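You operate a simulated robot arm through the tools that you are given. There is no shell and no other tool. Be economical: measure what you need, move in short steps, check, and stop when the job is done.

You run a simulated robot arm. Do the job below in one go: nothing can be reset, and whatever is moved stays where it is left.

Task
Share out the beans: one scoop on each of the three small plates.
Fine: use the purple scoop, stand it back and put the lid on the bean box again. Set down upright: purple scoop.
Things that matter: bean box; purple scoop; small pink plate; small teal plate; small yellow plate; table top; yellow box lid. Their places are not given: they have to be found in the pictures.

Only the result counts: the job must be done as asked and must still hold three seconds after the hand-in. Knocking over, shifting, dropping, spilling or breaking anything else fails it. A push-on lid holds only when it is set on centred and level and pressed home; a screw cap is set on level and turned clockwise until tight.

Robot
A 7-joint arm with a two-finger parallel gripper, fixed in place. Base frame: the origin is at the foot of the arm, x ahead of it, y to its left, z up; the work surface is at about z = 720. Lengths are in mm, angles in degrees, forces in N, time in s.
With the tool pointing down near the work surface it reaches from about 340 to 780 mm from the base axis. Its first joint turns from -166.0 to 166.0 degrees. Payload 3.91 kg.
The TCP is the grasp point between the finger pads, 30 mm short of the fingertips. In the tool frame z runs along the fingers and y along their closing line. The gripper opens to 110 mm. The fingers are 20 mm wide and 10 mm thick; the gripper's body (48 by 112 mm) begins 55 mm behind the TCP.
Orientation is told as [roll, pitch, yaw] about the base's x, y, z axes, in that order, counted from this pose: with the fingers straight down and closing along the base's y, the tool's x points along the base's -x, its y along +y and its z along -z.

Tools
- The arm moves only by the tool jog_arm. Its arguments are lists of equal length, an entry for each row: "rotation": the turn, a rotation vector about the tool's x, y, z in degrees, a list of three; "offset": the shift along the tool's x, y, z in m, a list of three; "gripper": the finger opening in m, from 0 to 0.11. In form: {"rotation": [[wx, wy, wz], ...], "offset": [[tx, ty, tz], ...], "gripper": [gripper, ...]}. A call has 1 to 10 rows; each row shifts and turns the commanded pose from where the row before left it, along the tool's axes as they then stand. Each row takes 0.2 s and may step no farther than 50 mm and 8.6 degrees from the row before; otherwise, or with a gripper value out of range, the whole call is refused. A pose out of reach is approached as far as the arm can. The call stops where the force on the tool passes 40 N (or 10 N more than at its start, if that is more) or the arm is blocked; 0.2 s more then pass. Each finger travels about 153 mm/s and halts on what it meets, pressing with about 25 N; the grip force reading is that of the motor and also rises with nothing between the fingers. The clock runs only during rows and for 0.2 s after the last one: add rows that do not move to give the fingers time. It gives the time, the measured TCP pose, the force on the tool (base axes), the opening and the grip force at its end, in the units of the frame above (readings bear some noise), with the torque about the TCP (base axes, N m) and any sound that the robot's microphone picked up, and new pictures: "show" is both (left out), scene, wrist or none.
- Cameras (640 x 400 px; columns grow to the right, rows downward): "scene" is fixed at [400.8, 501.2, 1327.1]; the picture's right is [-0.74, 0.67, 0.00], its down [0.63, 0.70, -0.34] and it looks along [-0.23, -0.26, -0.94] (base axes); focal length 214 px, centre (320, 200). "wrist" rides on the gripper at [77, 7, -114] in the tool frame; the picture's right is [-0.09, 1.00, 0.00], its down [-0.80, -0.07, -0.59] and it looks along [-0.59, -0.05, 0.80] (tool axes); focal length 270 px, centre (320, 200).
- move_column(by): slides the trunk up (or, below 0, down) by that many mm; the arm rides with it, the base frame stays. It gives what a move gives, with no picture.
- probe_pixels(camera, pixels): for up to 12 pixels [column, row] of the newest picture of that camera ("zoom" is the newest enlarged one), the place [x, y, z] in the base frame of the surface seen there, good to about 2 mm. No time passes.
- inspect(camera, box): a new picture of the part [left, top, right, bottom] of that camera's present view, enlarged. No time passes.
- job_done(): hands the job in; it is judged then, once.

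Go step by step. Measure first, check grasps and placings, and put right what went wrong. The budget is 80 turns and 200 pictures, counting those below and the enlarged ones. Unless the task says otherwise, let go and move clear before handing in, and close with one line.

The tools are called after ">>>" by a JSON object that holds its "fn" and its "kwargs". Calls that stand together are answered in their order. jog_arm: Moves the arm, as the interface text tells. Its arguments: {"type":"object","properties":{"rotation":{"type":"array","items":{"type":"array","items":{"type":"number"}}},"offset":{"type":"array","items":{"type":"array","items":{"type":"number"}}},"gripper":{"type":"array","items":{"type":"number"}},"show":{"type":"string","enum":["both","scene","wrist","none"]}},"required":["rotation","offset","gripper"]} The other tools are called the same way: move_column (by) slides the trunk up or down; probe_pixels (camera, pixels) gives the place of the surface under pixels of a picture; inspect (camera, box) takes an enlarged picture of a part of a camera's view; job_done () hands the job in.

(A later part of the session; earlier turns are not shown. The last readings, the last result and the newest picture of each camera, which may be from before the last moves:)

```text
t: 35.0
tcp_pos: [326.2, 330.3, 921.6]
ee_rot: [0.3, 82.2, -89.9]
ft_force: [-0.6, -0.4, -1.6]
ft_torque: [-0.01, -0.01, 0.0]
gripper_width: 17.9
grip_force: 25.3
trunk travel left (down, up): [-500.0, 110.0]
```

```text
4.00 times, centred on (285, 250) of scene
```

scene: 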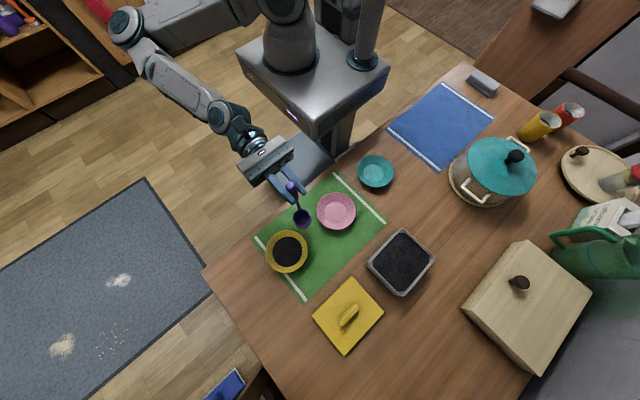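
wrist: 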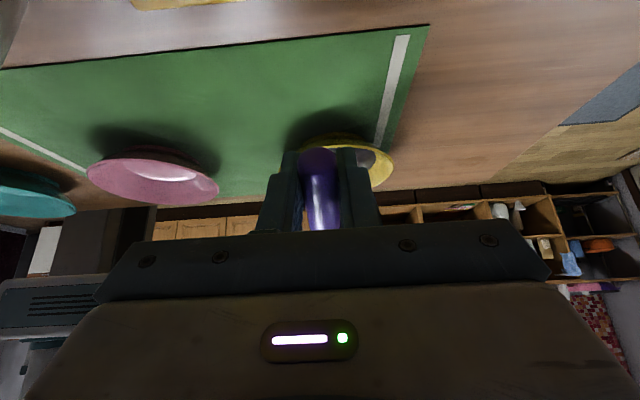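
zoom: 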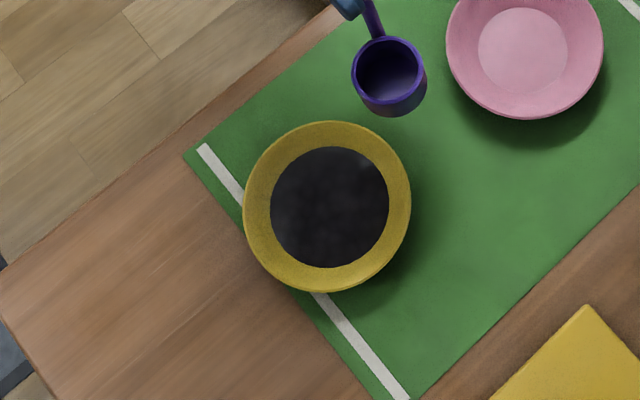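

Yellow plate is done and the cup is empty. I correct the tilt to 76.5° and go back over the box.

>>> {"fn": "jog_arm", "kwargs": {"rotation": [[0, -5.7, 0], [0, 0, 0], [0, 0, 0], [0, 0, 0], [0, 0, 0], [0, 0, 0], [0, 0, 0], [0, 0, 0]], "offset": [[0, 0, 0], [0.0098, -0.0192, 0.0408], [0.0098, -0.0192, 0.0408], [0.0098, -0.0192, 0.0408], [0.0098, -0.0192, 0.0408], [0.0098, -0.0192, 0.0408], [0.0098, -0.0192, 0.0408], [0, 0, 0]], "gripper": [0, 0, 0, 0, 0, 0, 0, 0], "show": "scene"}}

>>> {"fn": "inspect", "kwargs": {"camera": "scene", "box": [365, 215, 445, 305]}}

```text
t: 36.8
tcp_pos: [210.8, 582.6, 921.3]
ee_rot: [0.0, 76.5, -90.1]
ft_force: [0.5, 0.7, -1.7]
ft_torque: [0.0, 0.02, 0.03]
gripper_width: 18.1
grip_force: 25.1
trunk travel left (down, up): [-500.0, 110.0]
```

scene: 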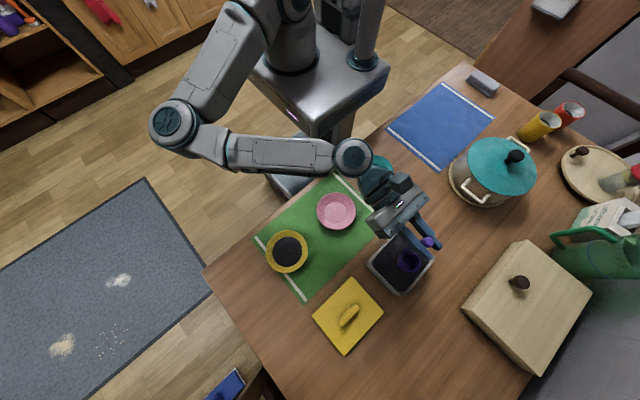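

```text
4.44 times, centred on (405, 260) of scene
```

zoom: 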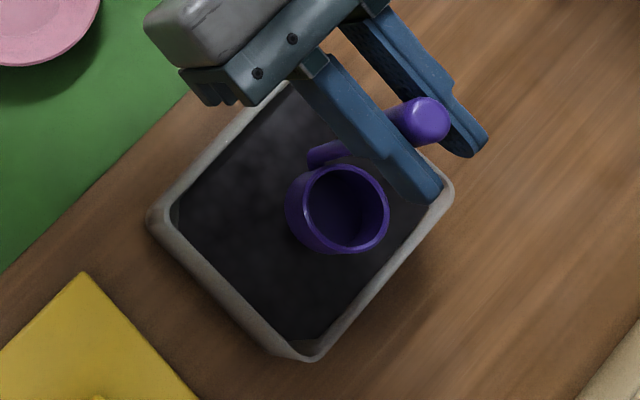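

Same pose as before. I dip 68 mm (slightly deeper) and lift in one call.

>>> {"fn": "jog_arm", "kwargs": {"rotation": [[0, 0, 0], [0, 0, 0], [0, 0, 0], [0, 0, 0], [0, 0, 0], [0, 0, 0], [0, 0, 0], [0, 0, 0], [0, 0, 0], [0, 0, 0]], "offset": [[-0.0194, 0, 0.0047], [-0.0194, 0, 0.0047], [-0.0136, 0, 0.0033], [-0.0137, 0, 0.0032], [0, 0, 0], [0.0097, 0, -0.0023], [0.0146, 0, -0.0035], [0.0194, 0, -0.0047], [0.0194, 0, -0.0047], [0.0194, 0, -0.0047]], "gripper": [0, 0, 0, 0, 0, 0, 0, 0, 0, 0], "show": "scene"}}

>>> {"fn": "inspect", "kwargs": {"camera": "scene", "box": [365, 215, 445, 305]}}

```text
t: 39.0
tcp_pos: [212.2, 581.5, 939.0]
ee_rot: [0.3, 76.5, -89.9]
ft_force: [0.1, 0.1, -1.0]
ft_torque: [-0.04, 0.01, -0.01]
gripper_width: 18.3
grip_force: 25.0
trunk travel left (down, up): [-500.0, 110.0]
```

scene: 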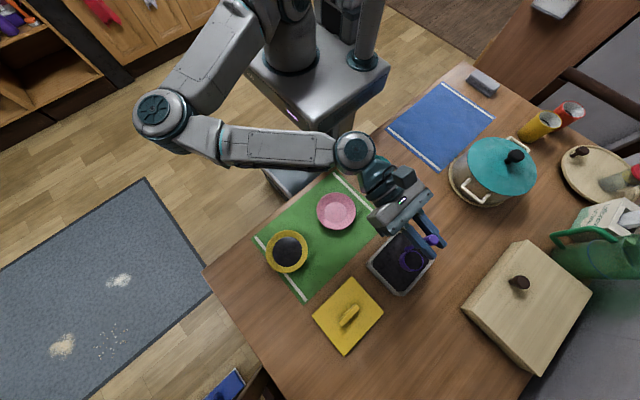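

```text
4.44 times, centred on (405, 260) of scene
```

zoom: 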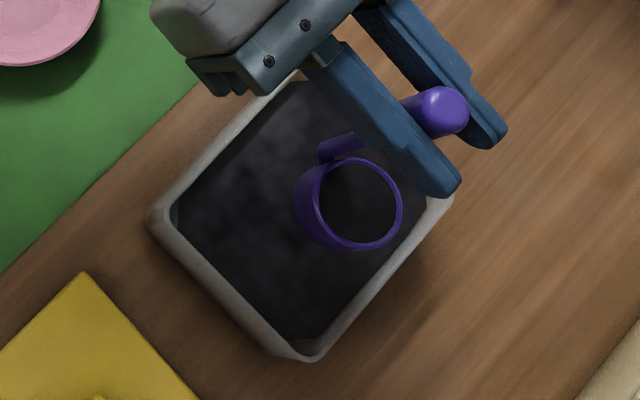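

Full again. Carrying toward the pink plate (centre ≈(246,397)).

>>> {"fn": "jog_arm", "kwargs": {"rotation": [[0, 0, 0], [0, 0, 0], [0, 0, 0], [0, 0, 0], [0, 0, 0]], "offset": [[-0.0105, 0.0055, -0.044], [-0.0105, 0.0055, -0.044], [-0.0105, 0.0055, -0.044], [-0.0105, 0.0055, -0.044], [0, 0, 0]], "gripper": [0, 0, 0, 0, 0], "show": "scene"}}

```text
t: 40.2
tcp_pos: [237.3, 407.0, 936.5]
ee_rot: [0.1, 76.5, -89.7]
ft_force: [-0.1, -0.5, -0.2]
ft_torque: [0.0, 0.02, -0.01]
gripper_width: 18.3
grip_force: 24.8
out of reach, approached as far as the arm can: row 4
trunk travel left (down, up): [-500.0, 110.0]
```

scene: 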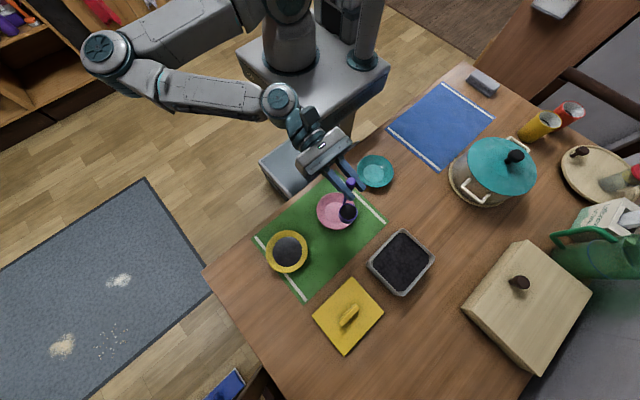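

The arm can't bring the tool nearer than y≈407 here, but the cup (y≈432) is inside the plate. I lower to z≈890.

>>> {"fn": "jog_arm", "kwargs": {"rotation": [[0, 0, 0], [0, 0, 0], [0, 0, 0]], "offset": [[-0.023, -0.003, 0.0055], [-0.0227, 0, 0.0055], [0, 0, 0]], "gripper": [0, 0, 0], "show": "scene"}}

>>> {"fn": "inspect", "kwargs": {"camera": "scene", "box": [285, 160, 385, 260]}}

```text
t: 41.0
tcp_pos: [236.5, 408.8, 887.9]
ee_rot: [0.2, 76.6, -89.9]
ft_force: [0.1, 0.0, -1.5]
ft_torque: [-0.01, 0.03, -0.01]
gripper_width: 18.2
grip_force: 25.2
trunk travel left (down, up): [-500.0, 110.0]
```

scene: 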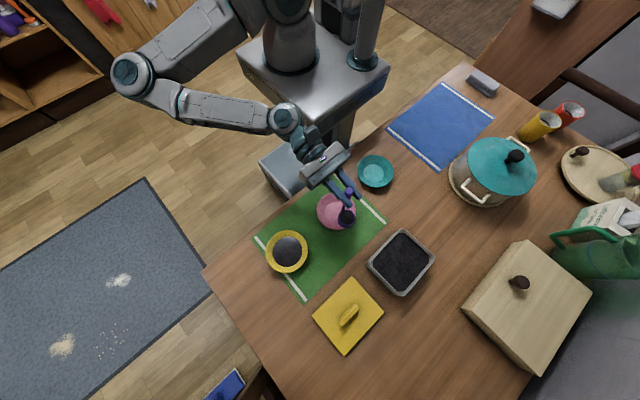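

```text
4.00 times, centred on (335, 210) of scene
```

zoom: 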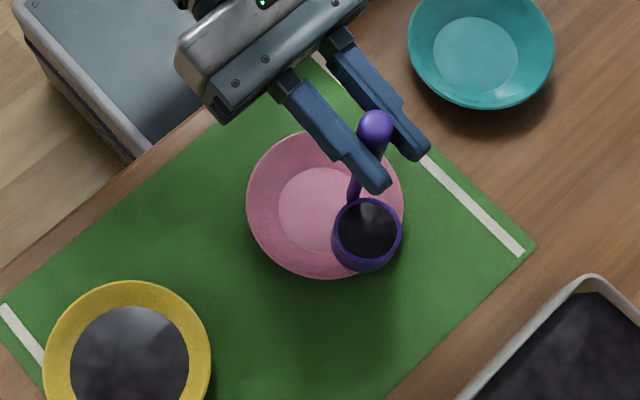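

The cup is over the plate's far part. I shift it 20 mm nearer if reachable while tipping the first 17°.

>>> {"fn": "jog_arm", "kwargs": {"rotation": [[0, 0, 0], [0, -8.5, 0], [0, -8.5, 0], [0, -8.5, 0]], "offset": [[-0.0047, -0.002, -0.0195], [0, 0, 0], [0, 0, 0], [0, 0, 0]], "gripper": [0, 0, 0, 0], "show": "scene"}}

>>> {"fn": "inspect", "kwargs": {"camera": "scene", "box": [285, 160, 385, 260]}}

```text
t: 42.0
tcp_pos: [236.9, 390.2, 887.8]
ee_rot: [0.1, 50.9, -90.0]
ft_force: [0.0, -0.8, 0.2]
ft_torque: [0.0, 0.01, -0.01]
gripper_width: 18.0
grip_force: 24.9
out of reach, approached as far as the arm can: row 2
trunk travel left (down, up): [-500.0, 110.0]
```

scene: 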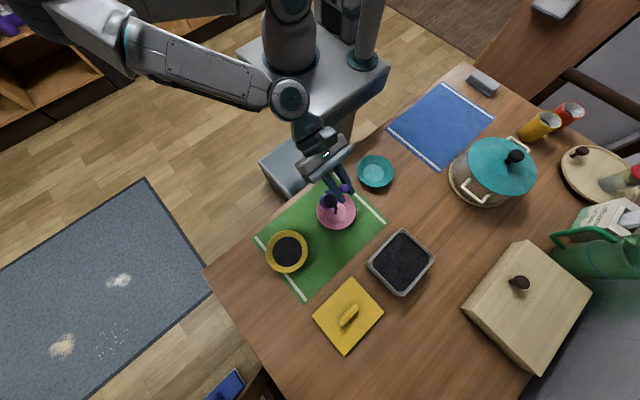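

```text
4.00 times, centred on (335, 210) of scene
```

zoom: 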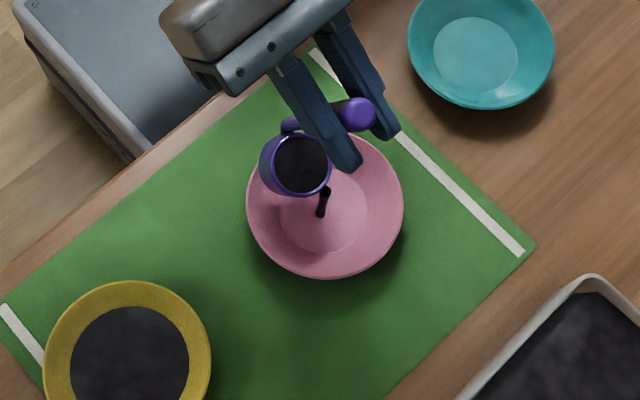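

Beans are already streaming over the lip into the plate (zoom (322,203)). Continuing the tip about the lip.

>>> {"fn": "jog_arm", "kwargs": {"rotation": [[0, -8.5, 0], [0, -8.5, 0], [0, -8.5, 0], [0, -8.5, 0], [0, -8.5, 0], [0, -8.5, 0], [0, -8.5, 0], [0, -8.5, 0], [0, -8.5, 0], [0, -8.5, 0]], "offset": [[0.0088, 0, 0.0124], [0.0088, 0, 0.0124], [0.0088, 0, 0.0124], [0.0088, 0, 0.0124], [0.0088, 0, 0.0124], [0.0088, 0, 0.0124], [0.0088, 0, 0.0124], [0.0088, 0, 0.0124], [0.0088, 0, 0.0124], [0.0088, 0, 0.0124]], "gripper": [0, 0, 0, 0, 0, 0, 0, 0, 0, 0], "show": "scene"}}

>>> {"fn": "inspect", "kwargs": {"camera": "scene", "box": [285, 160, 385, 260]}}

```text
t: 44.2
tcp_pos: [237.8, 493.4, 794.0]
ee_rot: [-0.1, -34.2, -90.1]
ft_force: [0.2, 0.0, -0.6]
ft_torque: [0.04, 0.04, -0.01]
gripper_width: 18.3
grip_force: 24.8
trunk travel left (down, up): [-500.0, 110.0]
```

scene: 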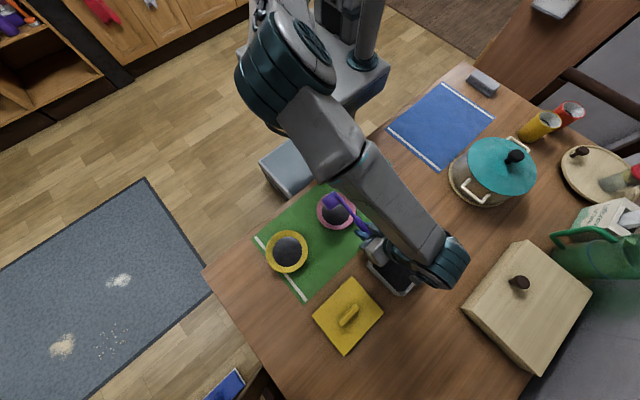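

```text
4.00 times, centred on (335, 210) of scene
```

zoom: 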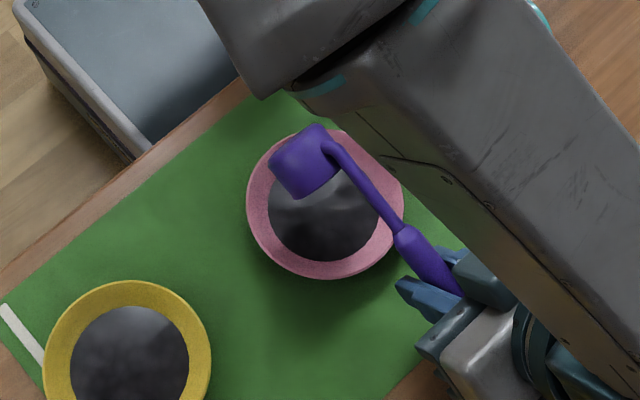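

Pink plate filled too. I turn the cup back about the lip, then swing up and back over the box.

>>> {"fn": "jog_arm", "kwargs": {"rotation": [[0, 0, 0], [0, 8.5, 0], [0, 8.5, 0], [0, 8.5, 0], [0, 8.5, 0], [0, 8.5, 0], [0, 8.5, 0], [0, 8.5, 0], [0, 8.5, 0], [0, 8.5, 0]], "offset": [[0, 0, 0], [-0.0105, 0, -0.0109], [-0.0105, 0, -0.0109], [-0.0105, 0, -0.0109], [-0.0105, 0, -0.0109], [-0.0105, 0, -0.0109], [-0.0105, 0, -0.0109], [-0.0105, 0, -0.0109], [-0.0105, 0, -0.0109], [-0.0105, 0, -0.0109]], "gripper": [0, 0, 0, 0, 0, 0, 0, 0, 0, 0], "show": "scene"}}

>>> {"fn": "inspect", "kwargs": {"camera": "scene", "box": [285, 160, 385, 260]}}

```text
t: 46.4
tcp_pos: [238.3, 403.7, 887.6]
ee_rot: [0.0, 42.6, -90.2]
ft_force: [0.4, -0.3, 0.1]
ft_torque: [0.01, 0.02, -0.02]
gripper_width: 18.4
grip_force: 24.7
trunk travel left (down, up): [-500.0, 110.0]
```

scene: 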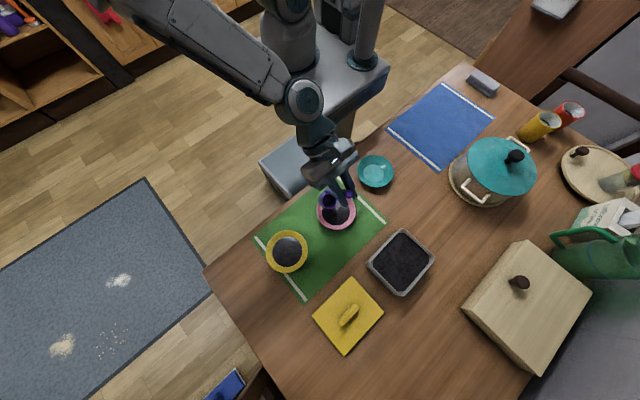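

```text
4.00 times, centred on (335, 210) of scene
```

zoom: 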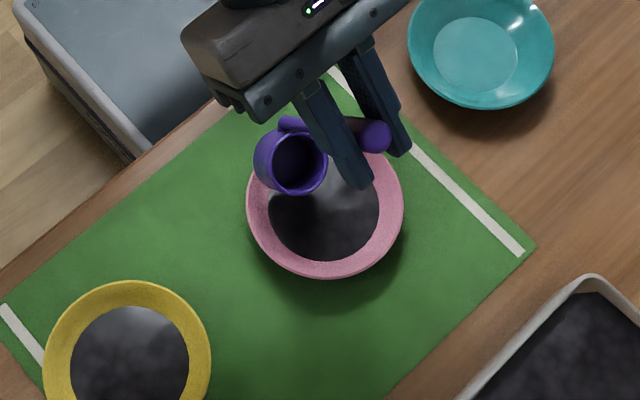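

The pink plate has its scoop and the cup is empty. Before refilling I rehearse the teal plate's reach: straighten, rise, and move to x≈48 (empty cup).

>>> {"fn": "jog_arm", "kwargs": {"rotation": [[0, 8.5, 0], [0, 8.5, 0], [0, 8.5, 0], [0, 8.5, 0], [0, 0, 0], [0, 0, 0], [0, 0, 0], [0, 0, 0], [0, 0, 0]], "offset": [[0.02, 0, 0], [0.02, 0, 0], [0.02, 0, 0], [0.02, 0, 0], [0, -0.0475, 0], [0, -0.0475, 0], [0, -0.0475, 0], [0, -0.0475, 0], [0, 0, 0]], "gripper": [0, 0, 0, 0, 0, 0, 0, 0, 0], "show": "scene"}}

>>> {"fn": "move_column", "kwargs": {"by": 100}}

```text
t: 48.4
tcp_pos: [51.9, 476.8, 945.2]
ee_rot: [0.0, 76.6, -89.9]
ft_force: [0.9, 0.0, -1.1]
ft_torque: [0.0, 0.05, -0.01]
gripper_width: 18.1
grip_force: 24.7
out of reach, approached as far as the arm can: row 6, 7
trunk travel left (down, up): [-500.0, 110.0]
```

scene: 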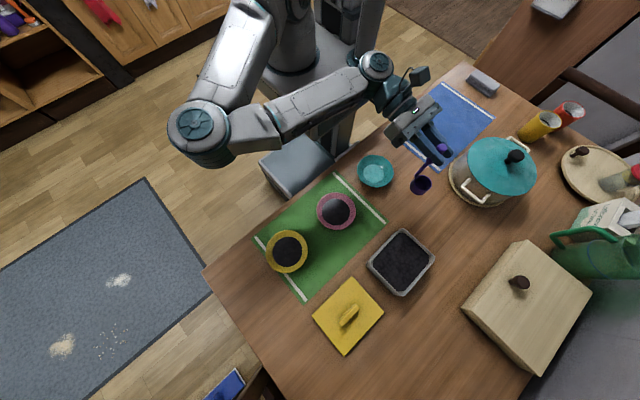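

```text
t: 49.7
tcp_pos: [50.7, 475.8, 1046.2]
ee_rot: [0.1, 76.5, -89.9]
ft_force: [0.8, 0.9, -1.5]
ft_torque: [-0.02, 0.02, 0.01]
gripper_width: 18.3
grip_force: 25.0
trunk travel left (down, up): [-600.0, 10.0]
```

Trunk is up 100 mm. Lowering the arm back and trying to pull in toward y≈400.

>>> {"fn": "jog_arm", "kwargs": {"rotation": [[0, 0, 0], [0, 0, 0], [0, 0, 0], [0, 0, 0], [0, 0, 0], [0, 0, 0]], "offset": [[-0.0486, 0, 0.0116], [-0.0486, 0, 0.0116], [-0.0375, 0, 0.009], [-0.0087, 0, -0.0365], [-0.0087, 0, -0.0365], [0, 0, 0]], "gripper": [0, 0, 0, 0, 0, 0], "show": "scene"}}

```text
t: 50.7
tcp_pos: [106.7, 510.7, 978.7]
ee_rot: [-5.5, 86.1, -103.6]
ft_force: [0.3, 0.2, -0.2]
ft_torque: [-0.03, -0.02, 0.02]
gripper_width: 18.4
grip_force: 24.6
trunk travel left (down, up): [-600.0, 10.0]
stopped in row 4: the arm was blocked; the commanded pose is now the measured one
```

scene: 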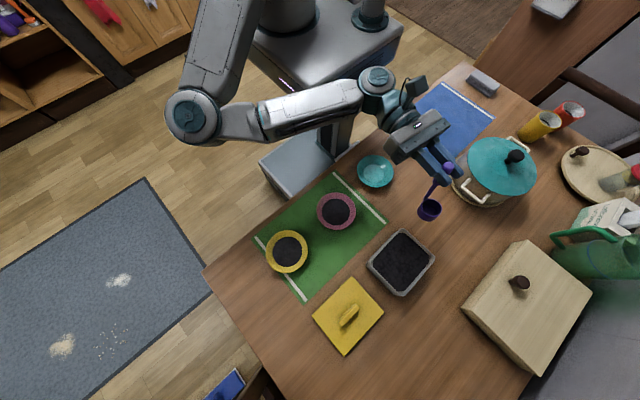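

The raised trunk made the arm hit its own platform. I lift clear, lower the trunk back, and plan to yaw the tool toward +x for the teal plate instead.

>>> {"fn": "jog_arm", "kwargs": {"rotation": [[0, 0, 0], [0, 0, 0], [0, 0, 0]], "offset": [[0.045, 0, 0], [0.045, 0, 0], [0, 0, 0]], "gripper": [0, 0, 0], "show": "none"}}

>>> {"fn": "move_column", "kwargs": {"by": -100}}

>>> {"fn": "inspect", "kwargs": {"camera": "wrist", "box": [200, 100, 440, 250]}}

```text
t: 51.5
tcp_pos: [105.9, 514.4, 1069.2]
ee_rot: [-6.8, 86.0, -104.6]
ft_force: [0.1, -0.7, -1.4]
ft_torque: [-0.09, -0.01, -0.04]
gripper_width: 18.3
grip_force: 25.1
trunk travel left (down, up): [-600.0, 10.0]
```

```text
t: 52.8
tcp_pos: [106.8, 513.9, 969.4]
ee_rot: [-6.6, 86.1, -104.6]
ft_force: [0.5, -0.3, -1.2]
ft_torque: [0.01, -0.01, 0.03]
gripper_width: 18.3
grip_force: 25.0
trunk travel left (down, up): [-500.0, 110.0]
```

```text
2.67 times, centred on (320, 175) of wrist
```

zoom: 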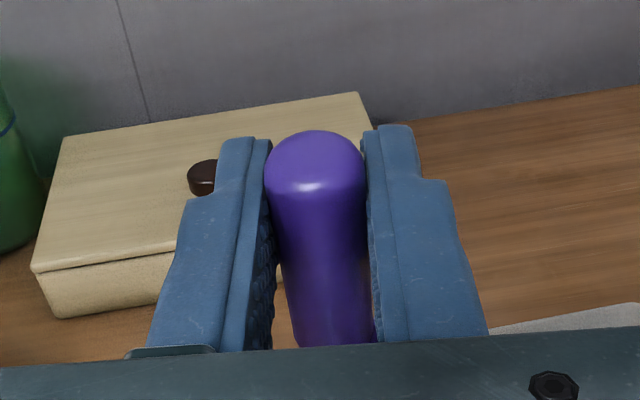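

Grip is unchanged. I correct the tilt by −9.6° and yaw the tool by −57° so it points mostly +x (keeping the cup upright).

>>> {"fn": "jog_arm", "kwargs": {"rotation": [[0, -4.8, 0], [0, -4.8, 0], [-7.92, 0, 1.9], [-7.92, 0, 1.9], [-7.92, 0, 1.9], [-7.92, 0, 1.9], [-7.92, 0, 1.9], [-7.92, 0, 1.9], [-7.92, 0, 1.9], [0, 0, 0]], "offset": [[0, 0, 0], [0, 0, 0], [0, 0, 0], [0, 0, 0], [0, 0, 0], [0, 0, 0], [0, 0, 0], [0, 0, 0], [0, 0, 0], [0, 0, 0]], "gripper": [0, 0, 0, 0, 0, 0, 0, 0, 0, 0], "show": "scene"}}

>>> {"fn": "probe_pixels", "kwargs": {"camera": "scene", "pixels": [[376, 172], [358, 172], [392, 172], [376, 157], [376, 186], [380, 172]]}}

```text
t: 55.0
tcp_pos: [107.5, 515.1, 969.2]
ee_rot: [-1.8, 76.4, -124.1]
ft_force: [0.0, -0.2, -0.3]
ft_torque: [0.01, 0.01, 0.0]
gripper_width: 18.0
grip_force: 24.7
out of reach, approached as far as the arm can: row 6, 7, 8, 9
trunk travel left (down, up): [-500.0, 110.0]
```

scene: 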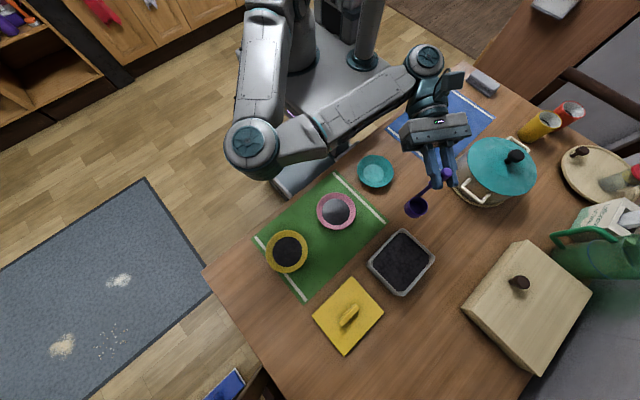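

```text
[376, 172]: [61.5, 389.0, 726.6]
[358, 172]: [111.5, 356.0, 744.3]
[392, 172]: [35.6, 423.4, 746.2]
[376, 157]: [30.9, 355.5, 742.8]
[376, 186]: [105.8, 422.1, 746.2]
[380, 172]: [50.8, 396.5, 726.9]
```

The yaw toward +x stops at about 34°. Before choosing another approach (tool toward −x, or trunk height), I probe the arm's shoulder/platform heights.

>>> {"fn": "probe_pixels", "kwargs": {"camera": "scene", "pixels": [[300, 65], [330, 80], [362, 55], [250, 60], [262, 50], [265, 15], [290, 15], [252, 148], [330, 115], [425, 60], [300, 185], [350, 105]]}}

```text
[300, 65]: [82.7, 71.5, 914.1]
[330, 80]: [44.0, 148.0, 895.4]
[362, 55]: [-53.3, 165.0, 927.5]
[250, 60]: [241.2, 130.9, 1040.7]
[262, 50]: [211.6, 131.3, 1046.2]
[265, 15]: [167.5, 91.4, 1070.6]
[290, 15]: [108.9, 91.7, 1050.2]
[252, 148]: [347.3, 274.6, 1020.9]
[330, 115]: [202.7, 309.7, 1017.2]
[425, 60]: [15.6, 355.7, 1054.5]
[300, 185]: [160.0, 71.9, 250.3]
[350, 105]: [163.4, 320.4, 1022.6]
```

Shoulder sits near z≈1000 with the elbow out on the +x side, so a tool pointing toward −x should be comfortable. I yaw the other way (to about 150° heading), still with the empty cup.

>>> {"fn": "jog_arm", "kwargs": {"rotation": [[8.13, -0.06, -1.97], [8.13, -0.06, -1.97], [8.13, -0.06, -1.97], [8.13, -0.06, -1.97], [8.13, -0.06, -1.97], [8.13, -0.06, -1.97], [8.13, -0.06, -1.97], [8.13, -0.06, -1.97], [8.13, -0.06, -1.97], [8.13, -0.06, -1.97]], "offset": [[0, 0, 0], [0, 0, 0], [0, 0, 0], [0, 0, 0], [0, 0, 0], [0, 0, 0], [0, 0, 0], [0, 0, 0], [0, 0, 0], [0, 0, 0]], "gripper": [0, 0, 0, 0, 0, 0, 0, 0, 0, 0], "show": "scene"}}

```text
t: 57.2
tcp_pos: [105.3, 515.0, 969.3]
ee_rot: [-2.1, 76.3, -40.7]
ft_force: [-0.1, -0.7, -0.1]
ft_torque: [0.0, -0.02, -0.01]
gripper_width: 18.3
grip_force: 25.0
trunk travel left (down, up): [-500.0, 110.0]
```

scene: 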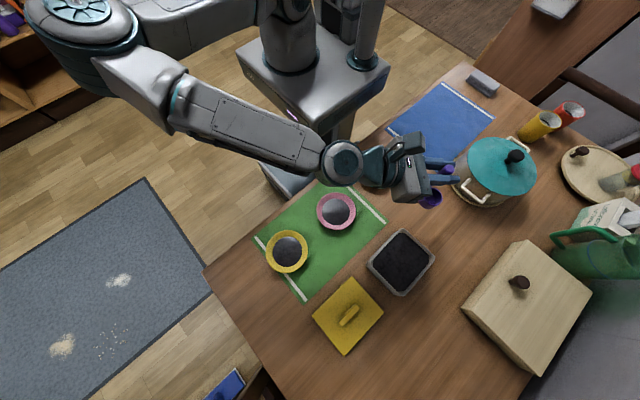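

Yawing this way works (heading ≈141°). Testing the teal-plate start pose with the empty cup.

>>> {"fn": "jog_arm", "kwargs": {"rotation": [[0, 0, -0.5], [0, 0, 0], [0, 0, 0], [0, 0, 0], [0, 0, 0], [0, 0, 0]], "offset": [[-0.0152, -0.0328, -0.0212], [-0.0152, -0.0328, -0.0212], [-0.0152, -0.0328, -0.0212], [-0.0152, -0.0328, -0.0212], [-0.0408, 0, 0.0099], [0, 0, 0]], "gripper": [0, 0, 0, 0, 0, 0], "show": "scene"}}

>>> {"fn": "inspect", "kwargs": {"camera": "scene", "box": [325, 120, 425, 220]}}

```text
t: 58.6
tcp_pos: [103.7, 352.2, 888.4]
ee_rot: [-0.1, 76.5, -38.5]
ft_force: [0.1, 0.6, -0.2]
ft_torque: [-0.03, 0.06, 0.01]
gripper_width: 18.4
grip_force: 24.8
trunk travel left (down, up): [-500.0, 110.0]
```

scene: 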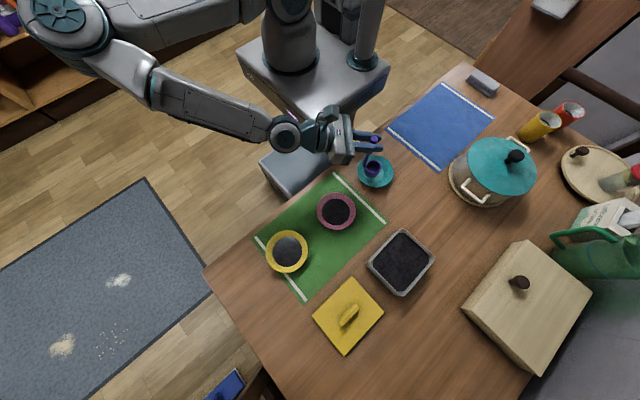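

```text
4.00 times, centred on (375, 170) of scene
```

zoom: 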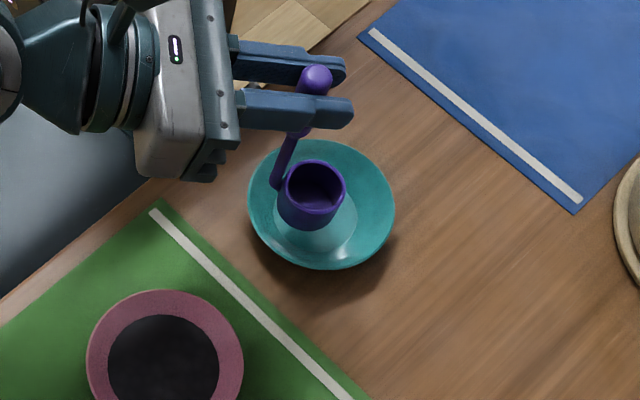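

Reachable, cup upright inside the teal plate. I rehearse the tip about the lip (51°) plus the start of a yaw about the lip.

>>> {"fn": "jog_arm", "kwargs": {"rotation": [[0, -8.5, 0], [0, -8.5, 0], [0, -8.5, 0], [0, -8.5, 0], [0, -8.5, 0], [0, -8.5, 0], [-3.66, 0, 7.67], [-3.66, 0, 7.67], [-3.66, 0, 7.67], [-3.66, 0, 7.67]], "offset": [[0.0088, 0, 0.0124], [0.0088, 0, 0.0124], [0.0088, 0, 0.0124], [0.0088, 0, 0.0124], [0.0088, 0, 0.0124], [0.0088, 0, 0.0124], [0.0012, 0.0065, 0.0006], [0.0012, 0.0065, 0.0006], [0.0012, 0.0065, 0.0006], [0.0012, 0.0065, 0.0006]], "gripper": [0, 0, 0, 0, 0, 0, 0, 0, 0, 0], "show": "scene"}}

>>> {"fn": "inspect", "kwargs": {"camera": "scene", "box": [325, 120, 425, 220]}}

```text
t: 60.8
tcp_pos: [47.4, 427.2, 889.2]
ee_rot: [0.1, 25.3, -72.8]
ft_force: [-0.3, 0.0, -1.1]
ft_torque: [0.05, 0.03, -0.05]
gripper_width: 18.0
grip_force: 24.9
trunk travel left (down, up): [-500.0, 110.0]
```

scene: 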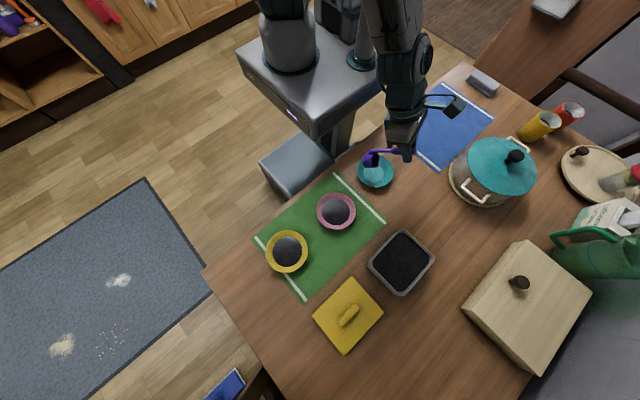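

```text
4.00 times, centred on (375, 170) of scene
```

zoom: 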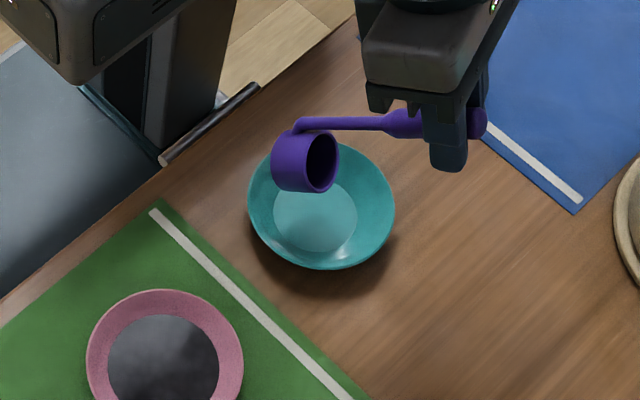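

The rehearsal works, with the cup lip over the teal plate. Now I raise, straighten the cup and head back toward the box.

>>> {"fn": "jog_arm", "kwargs": {"rotation": [[0, 0, 0], [0, 0, 0], [0, 8.5, 0], [0, 8.5, 0], [0, 8.5, 0], [0, 8.5, 0], [0, 8.5, 0], [0, 8.5, 0], [0, 0, 0]], "offset": [[0.0194, 0, -0.0406], [0.0194, 0.01, -0.0406], [0, 0.03, 0], [0, 0.03, 0], [0, 0.03, 0], [0, 0.03, 0], [0, 0.03, 0], [0, 0.02, 0], [0, 0, 0]], "gripper": [0, 0, 0, 0, 0, 0, 0, 0, 0], "show": "none"}}

```text
t: 62.8
tcp_pos: [218.8, 481.2, 978.9]
ee_rot: [0.4, 76.5, -72.1]
ft_force: [0.4, -0.6, -0.8]
ft_torque: [-0.02, -0.03, 0.01]
gripper_width: 18.2
grip_force: 25.6
trunk travel left (down, up): [-500.0, 110.0]
```

Upright at (219,481,979). Moving over the box centre.

>>> {"fn": "jog_arm", "kwargs": {"rotation": [[0, 0, 0], [0, 0, 0], [0, 0, 0], [0, 0, 0]], "offset": [[-0.0102, 0.0093, 0.0346], [-0.0102, 0.0093, 0.0346], [-0.0102, 0.0093, 0.0346], [0, 0, 0]], "gripper": [0, 0, 0, 0], "show": "scene"}}

>>> {"fn": "inspect", "kwargs": {"camera": "scene", "box": [365, 215, 445, 305]}}

```text
t: 63.8
tcp_pos: [219.6, 579.3, 923.4]
ee_rot: [0.3, 76.4, -72.4]
ft_force: [-0.7, -0.2, -0.8]
ft_torque: [-0.04, 0.02, 0.02]
gripper_width: 17.9
grip_force: 24.6
trunk travel left (down, up): [-500.0, 110.0]
```

scene: 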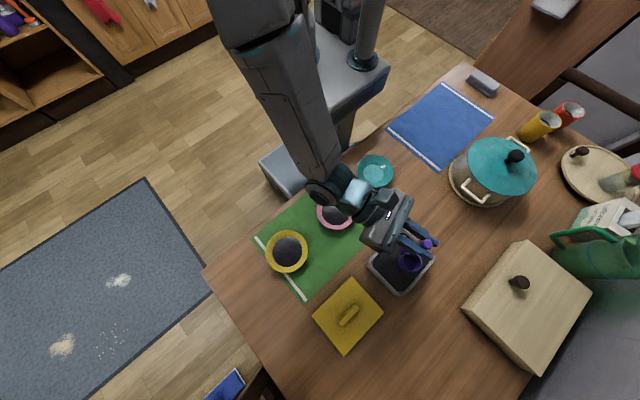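

```text
4.44 times, centred on (405, 260) of scene
```

zoom: 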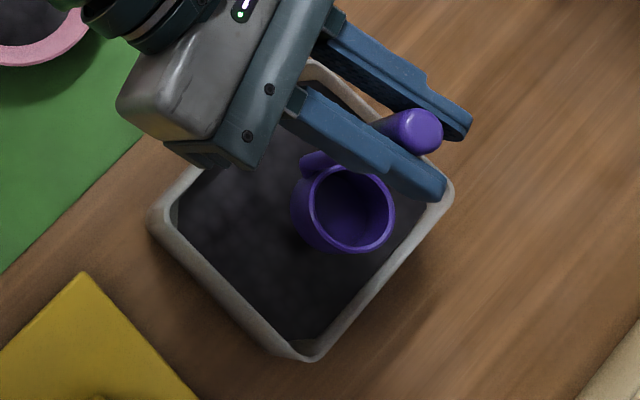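

Cup is over the beans. Third dip, 72 mm, and lift.

>>> {"fn": "jog_arm", "kwargs": {"rotation": [[0, 0, 0], [0, 0, 0], [0, 0, 0], [0, 0, 0], [0, 0, 0], [0, 0, 0], [0, 0, 0], [0, 0, 0], [0, 0, 0], [0, 0, 0]], "offset": [[-0.0194, 0, 0.0047], [-0.0194, 0, 0.0047], [-0.0156, 0, 0.0038], [-0.0156, 0, 0.0037], [0, 0, 0], [0.0097, 0, -0.0023], [0.0156, 0, -0.0038], [0.0204, 0, -0.0049], [0.0204, 0, -0.0049], [0.0204, 0, -0.0049]], "gripper": [0, 0, 0, 0, 0, 0, 0, 0, 0, 0], "show": "scene"}}

>>> {"fn": "inspect", "kwargs": {"camera": "scene", "box": [365, 215, 445, 305]}}

```text
t: 66.0
tcp_pos: [217.4, 578.3, 941.5]
ee_rot: [0.4, 76.4, -72.4]
ft_force: [0.5, 0.0, -1.0]
ft_torque: [-0.01, 0.01, -0.01]
gripper_width: 18.1
grip_force: 25.5
trunk travel left (down, up): [-500.0, 110.0]
```

scene: 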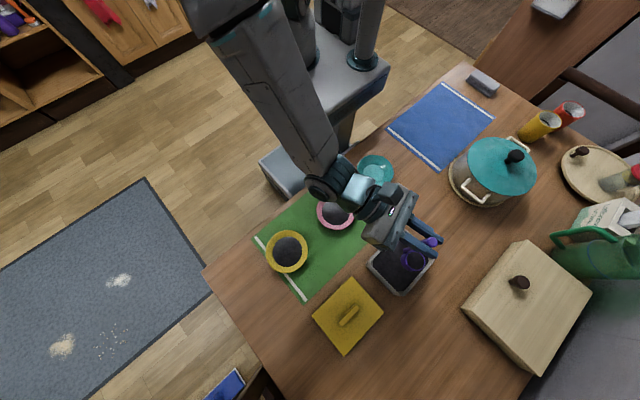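

```text
4.44 times, centred on (405, 260) of scene
```

zoom: 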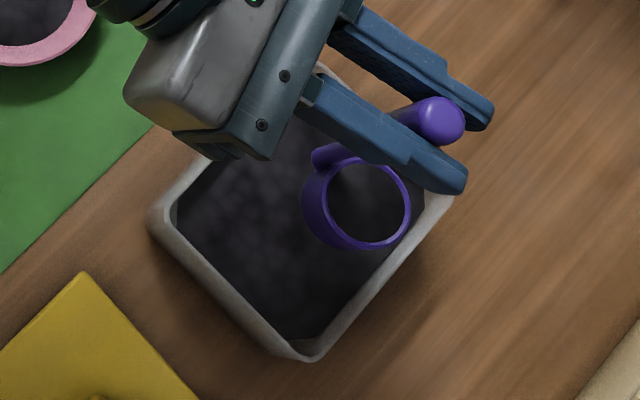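

The cup is full again. I yaw the upright cup +34° and carry it to the waypoint (105,515,965) used before.

>>> {"fn": "jog_arm", "kwargs": {"rotation": [[8.26, 0, -1.98], [8.26, 0, -1.98], [8.26, 0, -1.98], [8.26, 0, -1.98], [0, 0, 0], [0, 0, 0], [0, 0, 0], [0, 0, 0], [0, 0, 0]], "offset": [[0, 0, 0], [0, 0, 0], [0, 0, 0], [0, 0, 0], [0.0086, -0.0298, 0.0104], [0.0086, -0.0298, 0.0104], [0.0086, -0.0298, 0.0104], [0.0087, -0.0297, 0.0103], [0, 0, 0]], "gripper": [0, 0, 0, 0, 0, 0, 0, 0, 0], "show": "scene"}}

```text
t: 68.0
tcp_pos: [105.4, 514.7, 967.1]
ee_rot: [0.1, 76.4, -38.4]
ft_force: [-0.4, 0.5, -0.9]
ft_torque: [-0.01, -0.03, -0.02]
gripper_width: 18.4
grip_force: 24.8
trunk travel left (down, up): [-500.0, 110.0]
```

scene: 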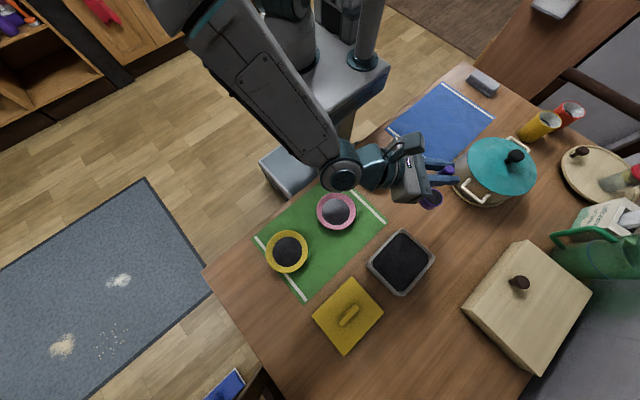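

On course. Carrying to the teal plate start, higher first.

>>> {"fn": "jog_arm", "kwargs": {"rotation": [[0, 0, 0], [0, 0, 0], [0, 0, 0], [0, 0, 0], [0, 0, 0], [0, 0, 0], [0, 0, 0]], "offset": [[-0.0101, -0.0219, -0.0141], [-0.0101, -0.0219, -0.0141], [-0.0101, -0.0219, -0.0141], [-0.0101, -0.0219, -0.0141], [-0.0101, -0.0219, -0.0141], [-0.0101, -0.0219, -0.0141], [0, 0, 0]], "gripper": [0, 0, 0, 0, 0, 0, 0], "show": "scene"}}

>>> {"fn": "inspect", "kwargs": {"camera": "scene", "box": [325, 120, 425, 220]}}

```text
t: 69.6
tcp_pos: [99.5, 352.6, 927.9]
ee_rot: [0.1, 76.4, -38.6]
ft_force: [0.5, 0.4, -0.6]
ft_torque: [0.0, -0.04, -0.01]
gripper_width: 18.1
grip_force: 25.4
trunk travel left (down, up): [-500.0, 110.0]
```

scene: 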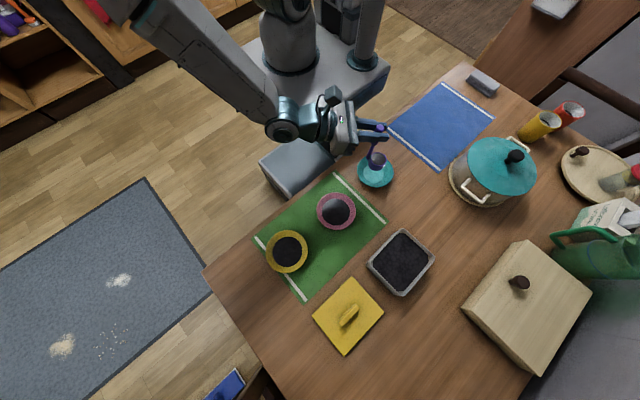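

```text
4.00 times, centred on (375, 170) of scene
```

zoom: 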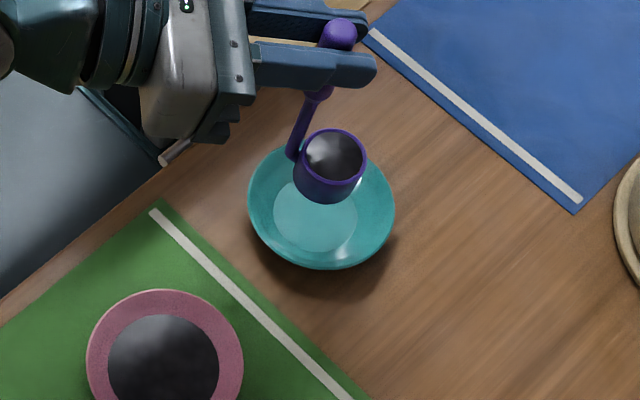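

Full cup upright above the teal plate. Lowering 40 mm and tipping 51° about the lip, as rehearsed.

>>> {"fn": "jog_arm", "kwargs": {"rotation": [[0, 0, 0], [0, 0, 0], [0, -8.5, 0], [0, -8.5, 0], [0, -8.5, 0], [0, -8.5, 0], [0, -8.5, 0], [0, -8.5, 0]], "offset": [[-0.0194, 0, 0.0047], [-0.0194, 0, 0.0047], [0.0088, 0, 0.0124], [0.0088, 0, 0.0124], [0.0088, 0, 0.0124], [0.0088, 0, 0.0124], [0.0088, 0, 0.0124], [0.0088, 0, 0.0124]], "gripper": [0, 0, 0, 0, 0, 0, 0, 0], "show": "scene"}}

>>> {"fn": "inspect", "kwargs": {"camera": "scene", "box": [325, 120, 425, 220]}}

```text
t: 71.4
tcp_pos: [29.2, 407.4, 887.7]
ee_rot: [0.2, 25.3, -38.6]
ft_force: [0.0, -0.4, -1.5]
ft_torque: [0.02, 0.05, 0.04]
gripper_width: 18.2
grip_force: 24.7
trunk travel left (down, up): [-500.0, 110.0]
```

scene: 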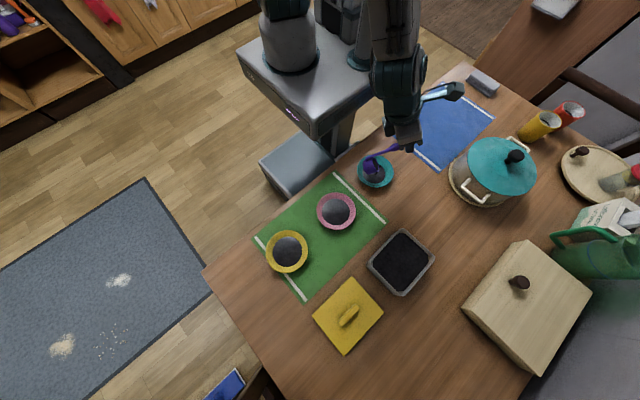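

```text
4.00 times, centred on (375, 170) of scene
```

zoom: 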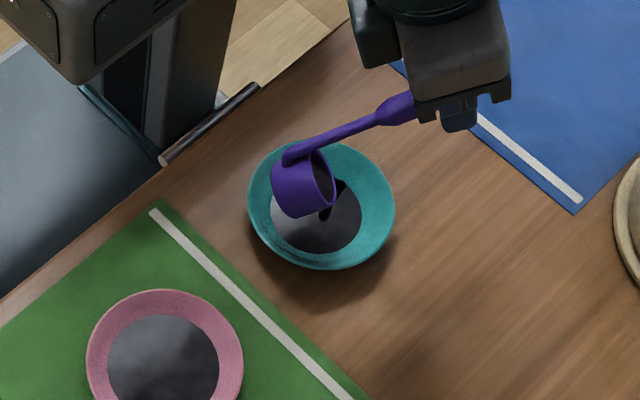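

Pouring into the plate correctly. Yawing about the lip to heading 90° and continuing the tip.

>>> {"fn": "jog_arm", "kwargs": {"rotation": [[-3.66, 0, 7.67], [-3.66, 0, 7.67], [-3.66, 0, 7.67], [-3.66, 0, 7.67], [-3.66, 0, 7.67], [-3.66, 0, 7.67], [0, -8.5, 0], [0, -8.5, 0], [0, -8.5, 0], [0, -8.5, 0]], "offset": [[0.0012, 0.0065, 0.0006], [0.0012, 0.0065, 0.0006], [0.0012, 0.0065, 0.0006], [0.0012, 0.0065, 0.0006], [0.0012, 0.0065, 0.0006], [0.0012, 0.0065, 0.0006], [0.0088, 0, 0.0124], [0.0088, 0, 0.0124], [0.0088, 0, 0.0124], [0.0088, 0, 0.0124]], "gripper": [0, 0, 0, 0, 0, 0, 0, 0, 0, 0], "show": "scene"}}

>>> {"fn": "inspect", "kwargs": {"camera": "scene", "box": [325, 120, 425, 220]}}

```text
t: 73.6
tcp_pos: [57.8, 479.4, 847.8]
ee_rot: [0.1, -8.7, -89.7]
ft_force: [-0.5, 0.1, -0.9]
ft_torque: [0.06, 0.03, 0.0]
gripper_width: 17.8
grip_force: 24.4
trunk travel left (down, up): [-500.0, 110.0]
```

scene: 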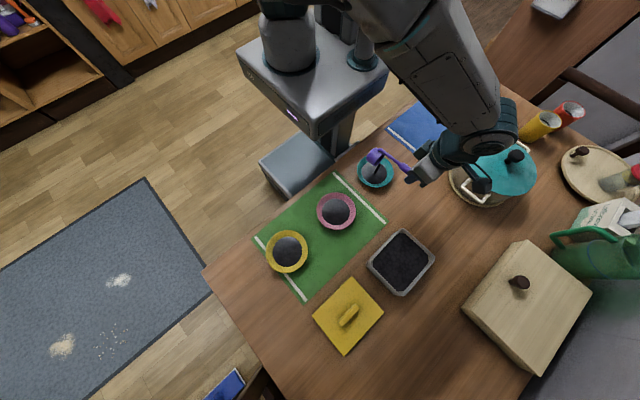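

```text
4.00 times, centred on (375, 170) of scene
```

zoom: 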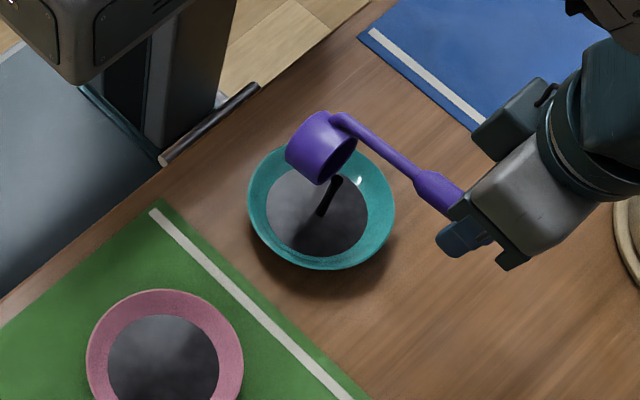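

Still pouring at 85°. Finishing the tip to 110° with a hold, then beginning the return about the lip.

>>> {"fn": "jog_arm", "kwargs": {"rotation": [[0, -8.5, 0], [0, -8.5, 0], [0, -8.5, 0], [0, 0, 0], [0, 0, 0], [0, 0, 0], [0, 8.5, 0], [0, 8.5, 0], [0, 8.5, 0], [0, 8.5, 0]], "offset": [[0.0088, 0, 0.0124], [0.0088, 0, 0.0124], [0.0088, 0, 0.0124], [0, 0, 0], [0, 0, 0], [0, 0, 0], [-0.0105, 0, -0.0109], [-0.0105, 0, -0.0109], [-0.0105, 0, -0.0109], [-0.0105, 0, -0.0109]], "gripper": [0, 0, 0, 0, 0, 0, 0, 0, 0, 0], "show": "scene"}}

>>> {"fn": "inspect", "kwargs": {"camera": "scene", "box": [325, 120, 425, 220]}}

```text
t: 75.8
tcp_pos: [59.1, 470.6, 860.7]
ee_rot: [0.1, 0.1, -89.6]
ft_force: [0.2, 0.3, -1.1]
ft_torque: [0.07, 0.03, -0.01]
gripper_width: 17.9
grip_force: 25.2
trunk travel left (down, up): [-500.0, 110.0]
```

scene: 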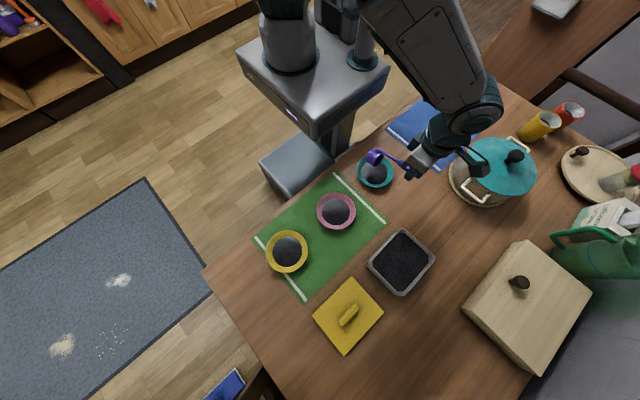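

```text
4.00 times, centred on (375, 170) of scene
```

zoom: 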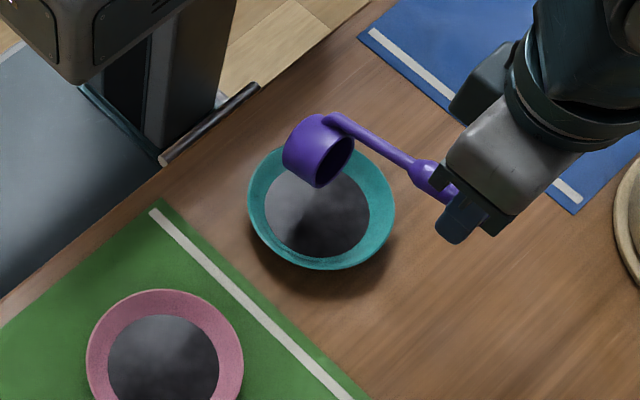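

All three plates hold a scoop. Now I raise, move to y≈552 and turn the scoop upright for setting it back at its old place.

>>> {"fn": "jog_arm", "kwargs": {"rotation": [[0, 0, 0], [0, 0, 0], [0, 0, 0], [0, 8.5, 0], [0, 8.5, 0], [0, 8.5, 0], [0, 8.5, 0], [0, 8.5, 0], [0, 8.5, 0], [0, 8.5, 0]], "offset": [[0.03, 0.004, -0.035], [0.03, 0.004, -0.035], [0.02, 0.005, -0.03], [0, 0, 0], [0, 0, 0], [0, 0, 0], [0, 0, 0], [0, 0, 0], [0, 0, 0], [0, 0, 0]], "gripper": [0, 0, 0, 0, 0, 0, 0, 0, 0, 0], "show": "none"}}

>>> {"fn": "jog_arm", "kwargs": {"rotation": [[0, 8.5, 0], [0, 8.4, 0], [0, 0, 0]], "offset": [[0, 0, 0], [0, 0, 0], [0, 0, 0]], "gripper": [0, 0, 0], "show": "both"}}

>>> {"fn": "inspect", "kwargs": {"camera": "scene", "box": [390, 150, 480, 240]}}

```text
t: 78.0
tcp_pos: [72.2, 550.0, 960.1]
ee_rot: [0.1, 59.5, -89.7]
ft_force: [0.2, -0.3, -0.7]
ft_torque: [0.0, 0.03, 0.01]
gripper_width: 17.9
grip_force: 25.0
trunk travel left (down, up): [-500.0, 110.0]
```

```text
t: 78.8
tcp_pos: [70.9, 550.2, 960.2]
ee_rot: [0.4, 76.3, -89.3]
ft_force: [0.0, -0.2, -1.1]
ft_torque: [0.01, -0.02, -0.02]
gripper_width: 18.0
grip_force: 25.3
trunk travel left (down, up): [-500.0, 110.0]
```

scene: 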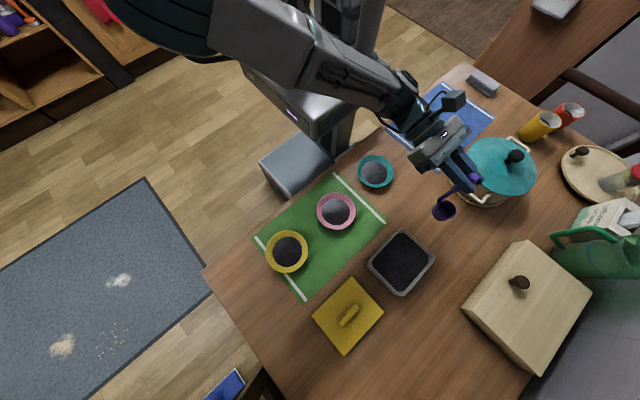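
wrist: 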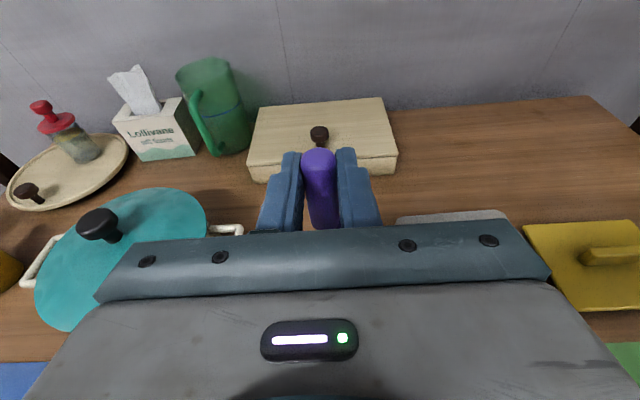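

```text
4.44 times, centred on (435, 195) of scene
```

zoom: 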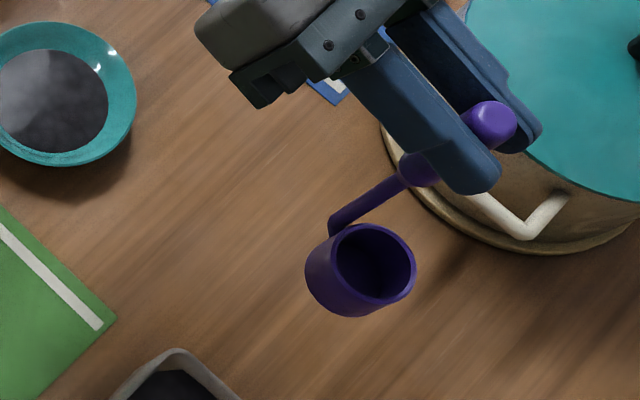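

Upright with an empty cup. Shift to x≈46 and lower to just above the table.

>>> {"fn": "jog_arm", "kwargs": {"rotation": [[0, 0, 0], [0, 0.1, 0], [0, 0, 0], [0, 0, 0], [0, 0, 0], [0, 0, 0]], "offset": [[0, -0.025, 0], [-0.036, 0, 0.0093], [-0.036, 0, 0.0093], [-0.034, 0, 0.009], [0, 0, 0], [0, 0, 0]], "gripper": [0, 0, 0, 0, 0, 0], "show": "scene"}}

>>> {"fn": "inspect", "kwargs": {"camera": "scene", "box": [390, 160, 470, 240]}}

```text
t: 80.2
tcp_pos: [47.2, 553.0, 852.3]
ee_rot: [0.6, 76.5, -89.3]
ft_force: [-0.6, 0.4, 7.6]
ft_torque: [0.54, 0.02, 0.08]
gripper_width: 17.8
grip_force: 25.0
trunk travel left (down, up): [-500.0, 110.0]
```

scene: 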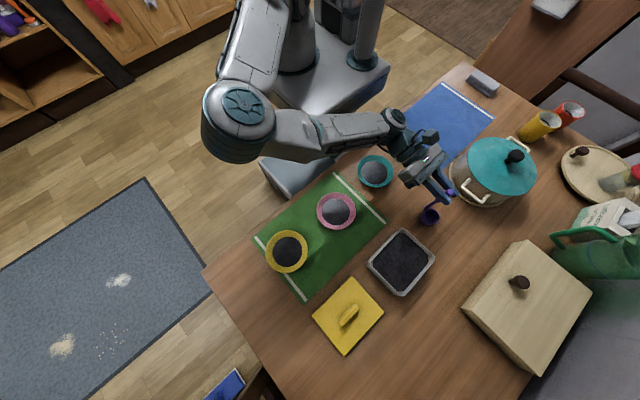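

```text
5.00 times, centred on (430, 200) of scene
```

zoom: 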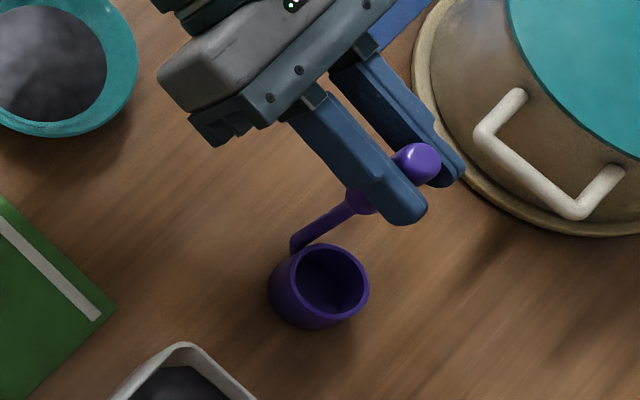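

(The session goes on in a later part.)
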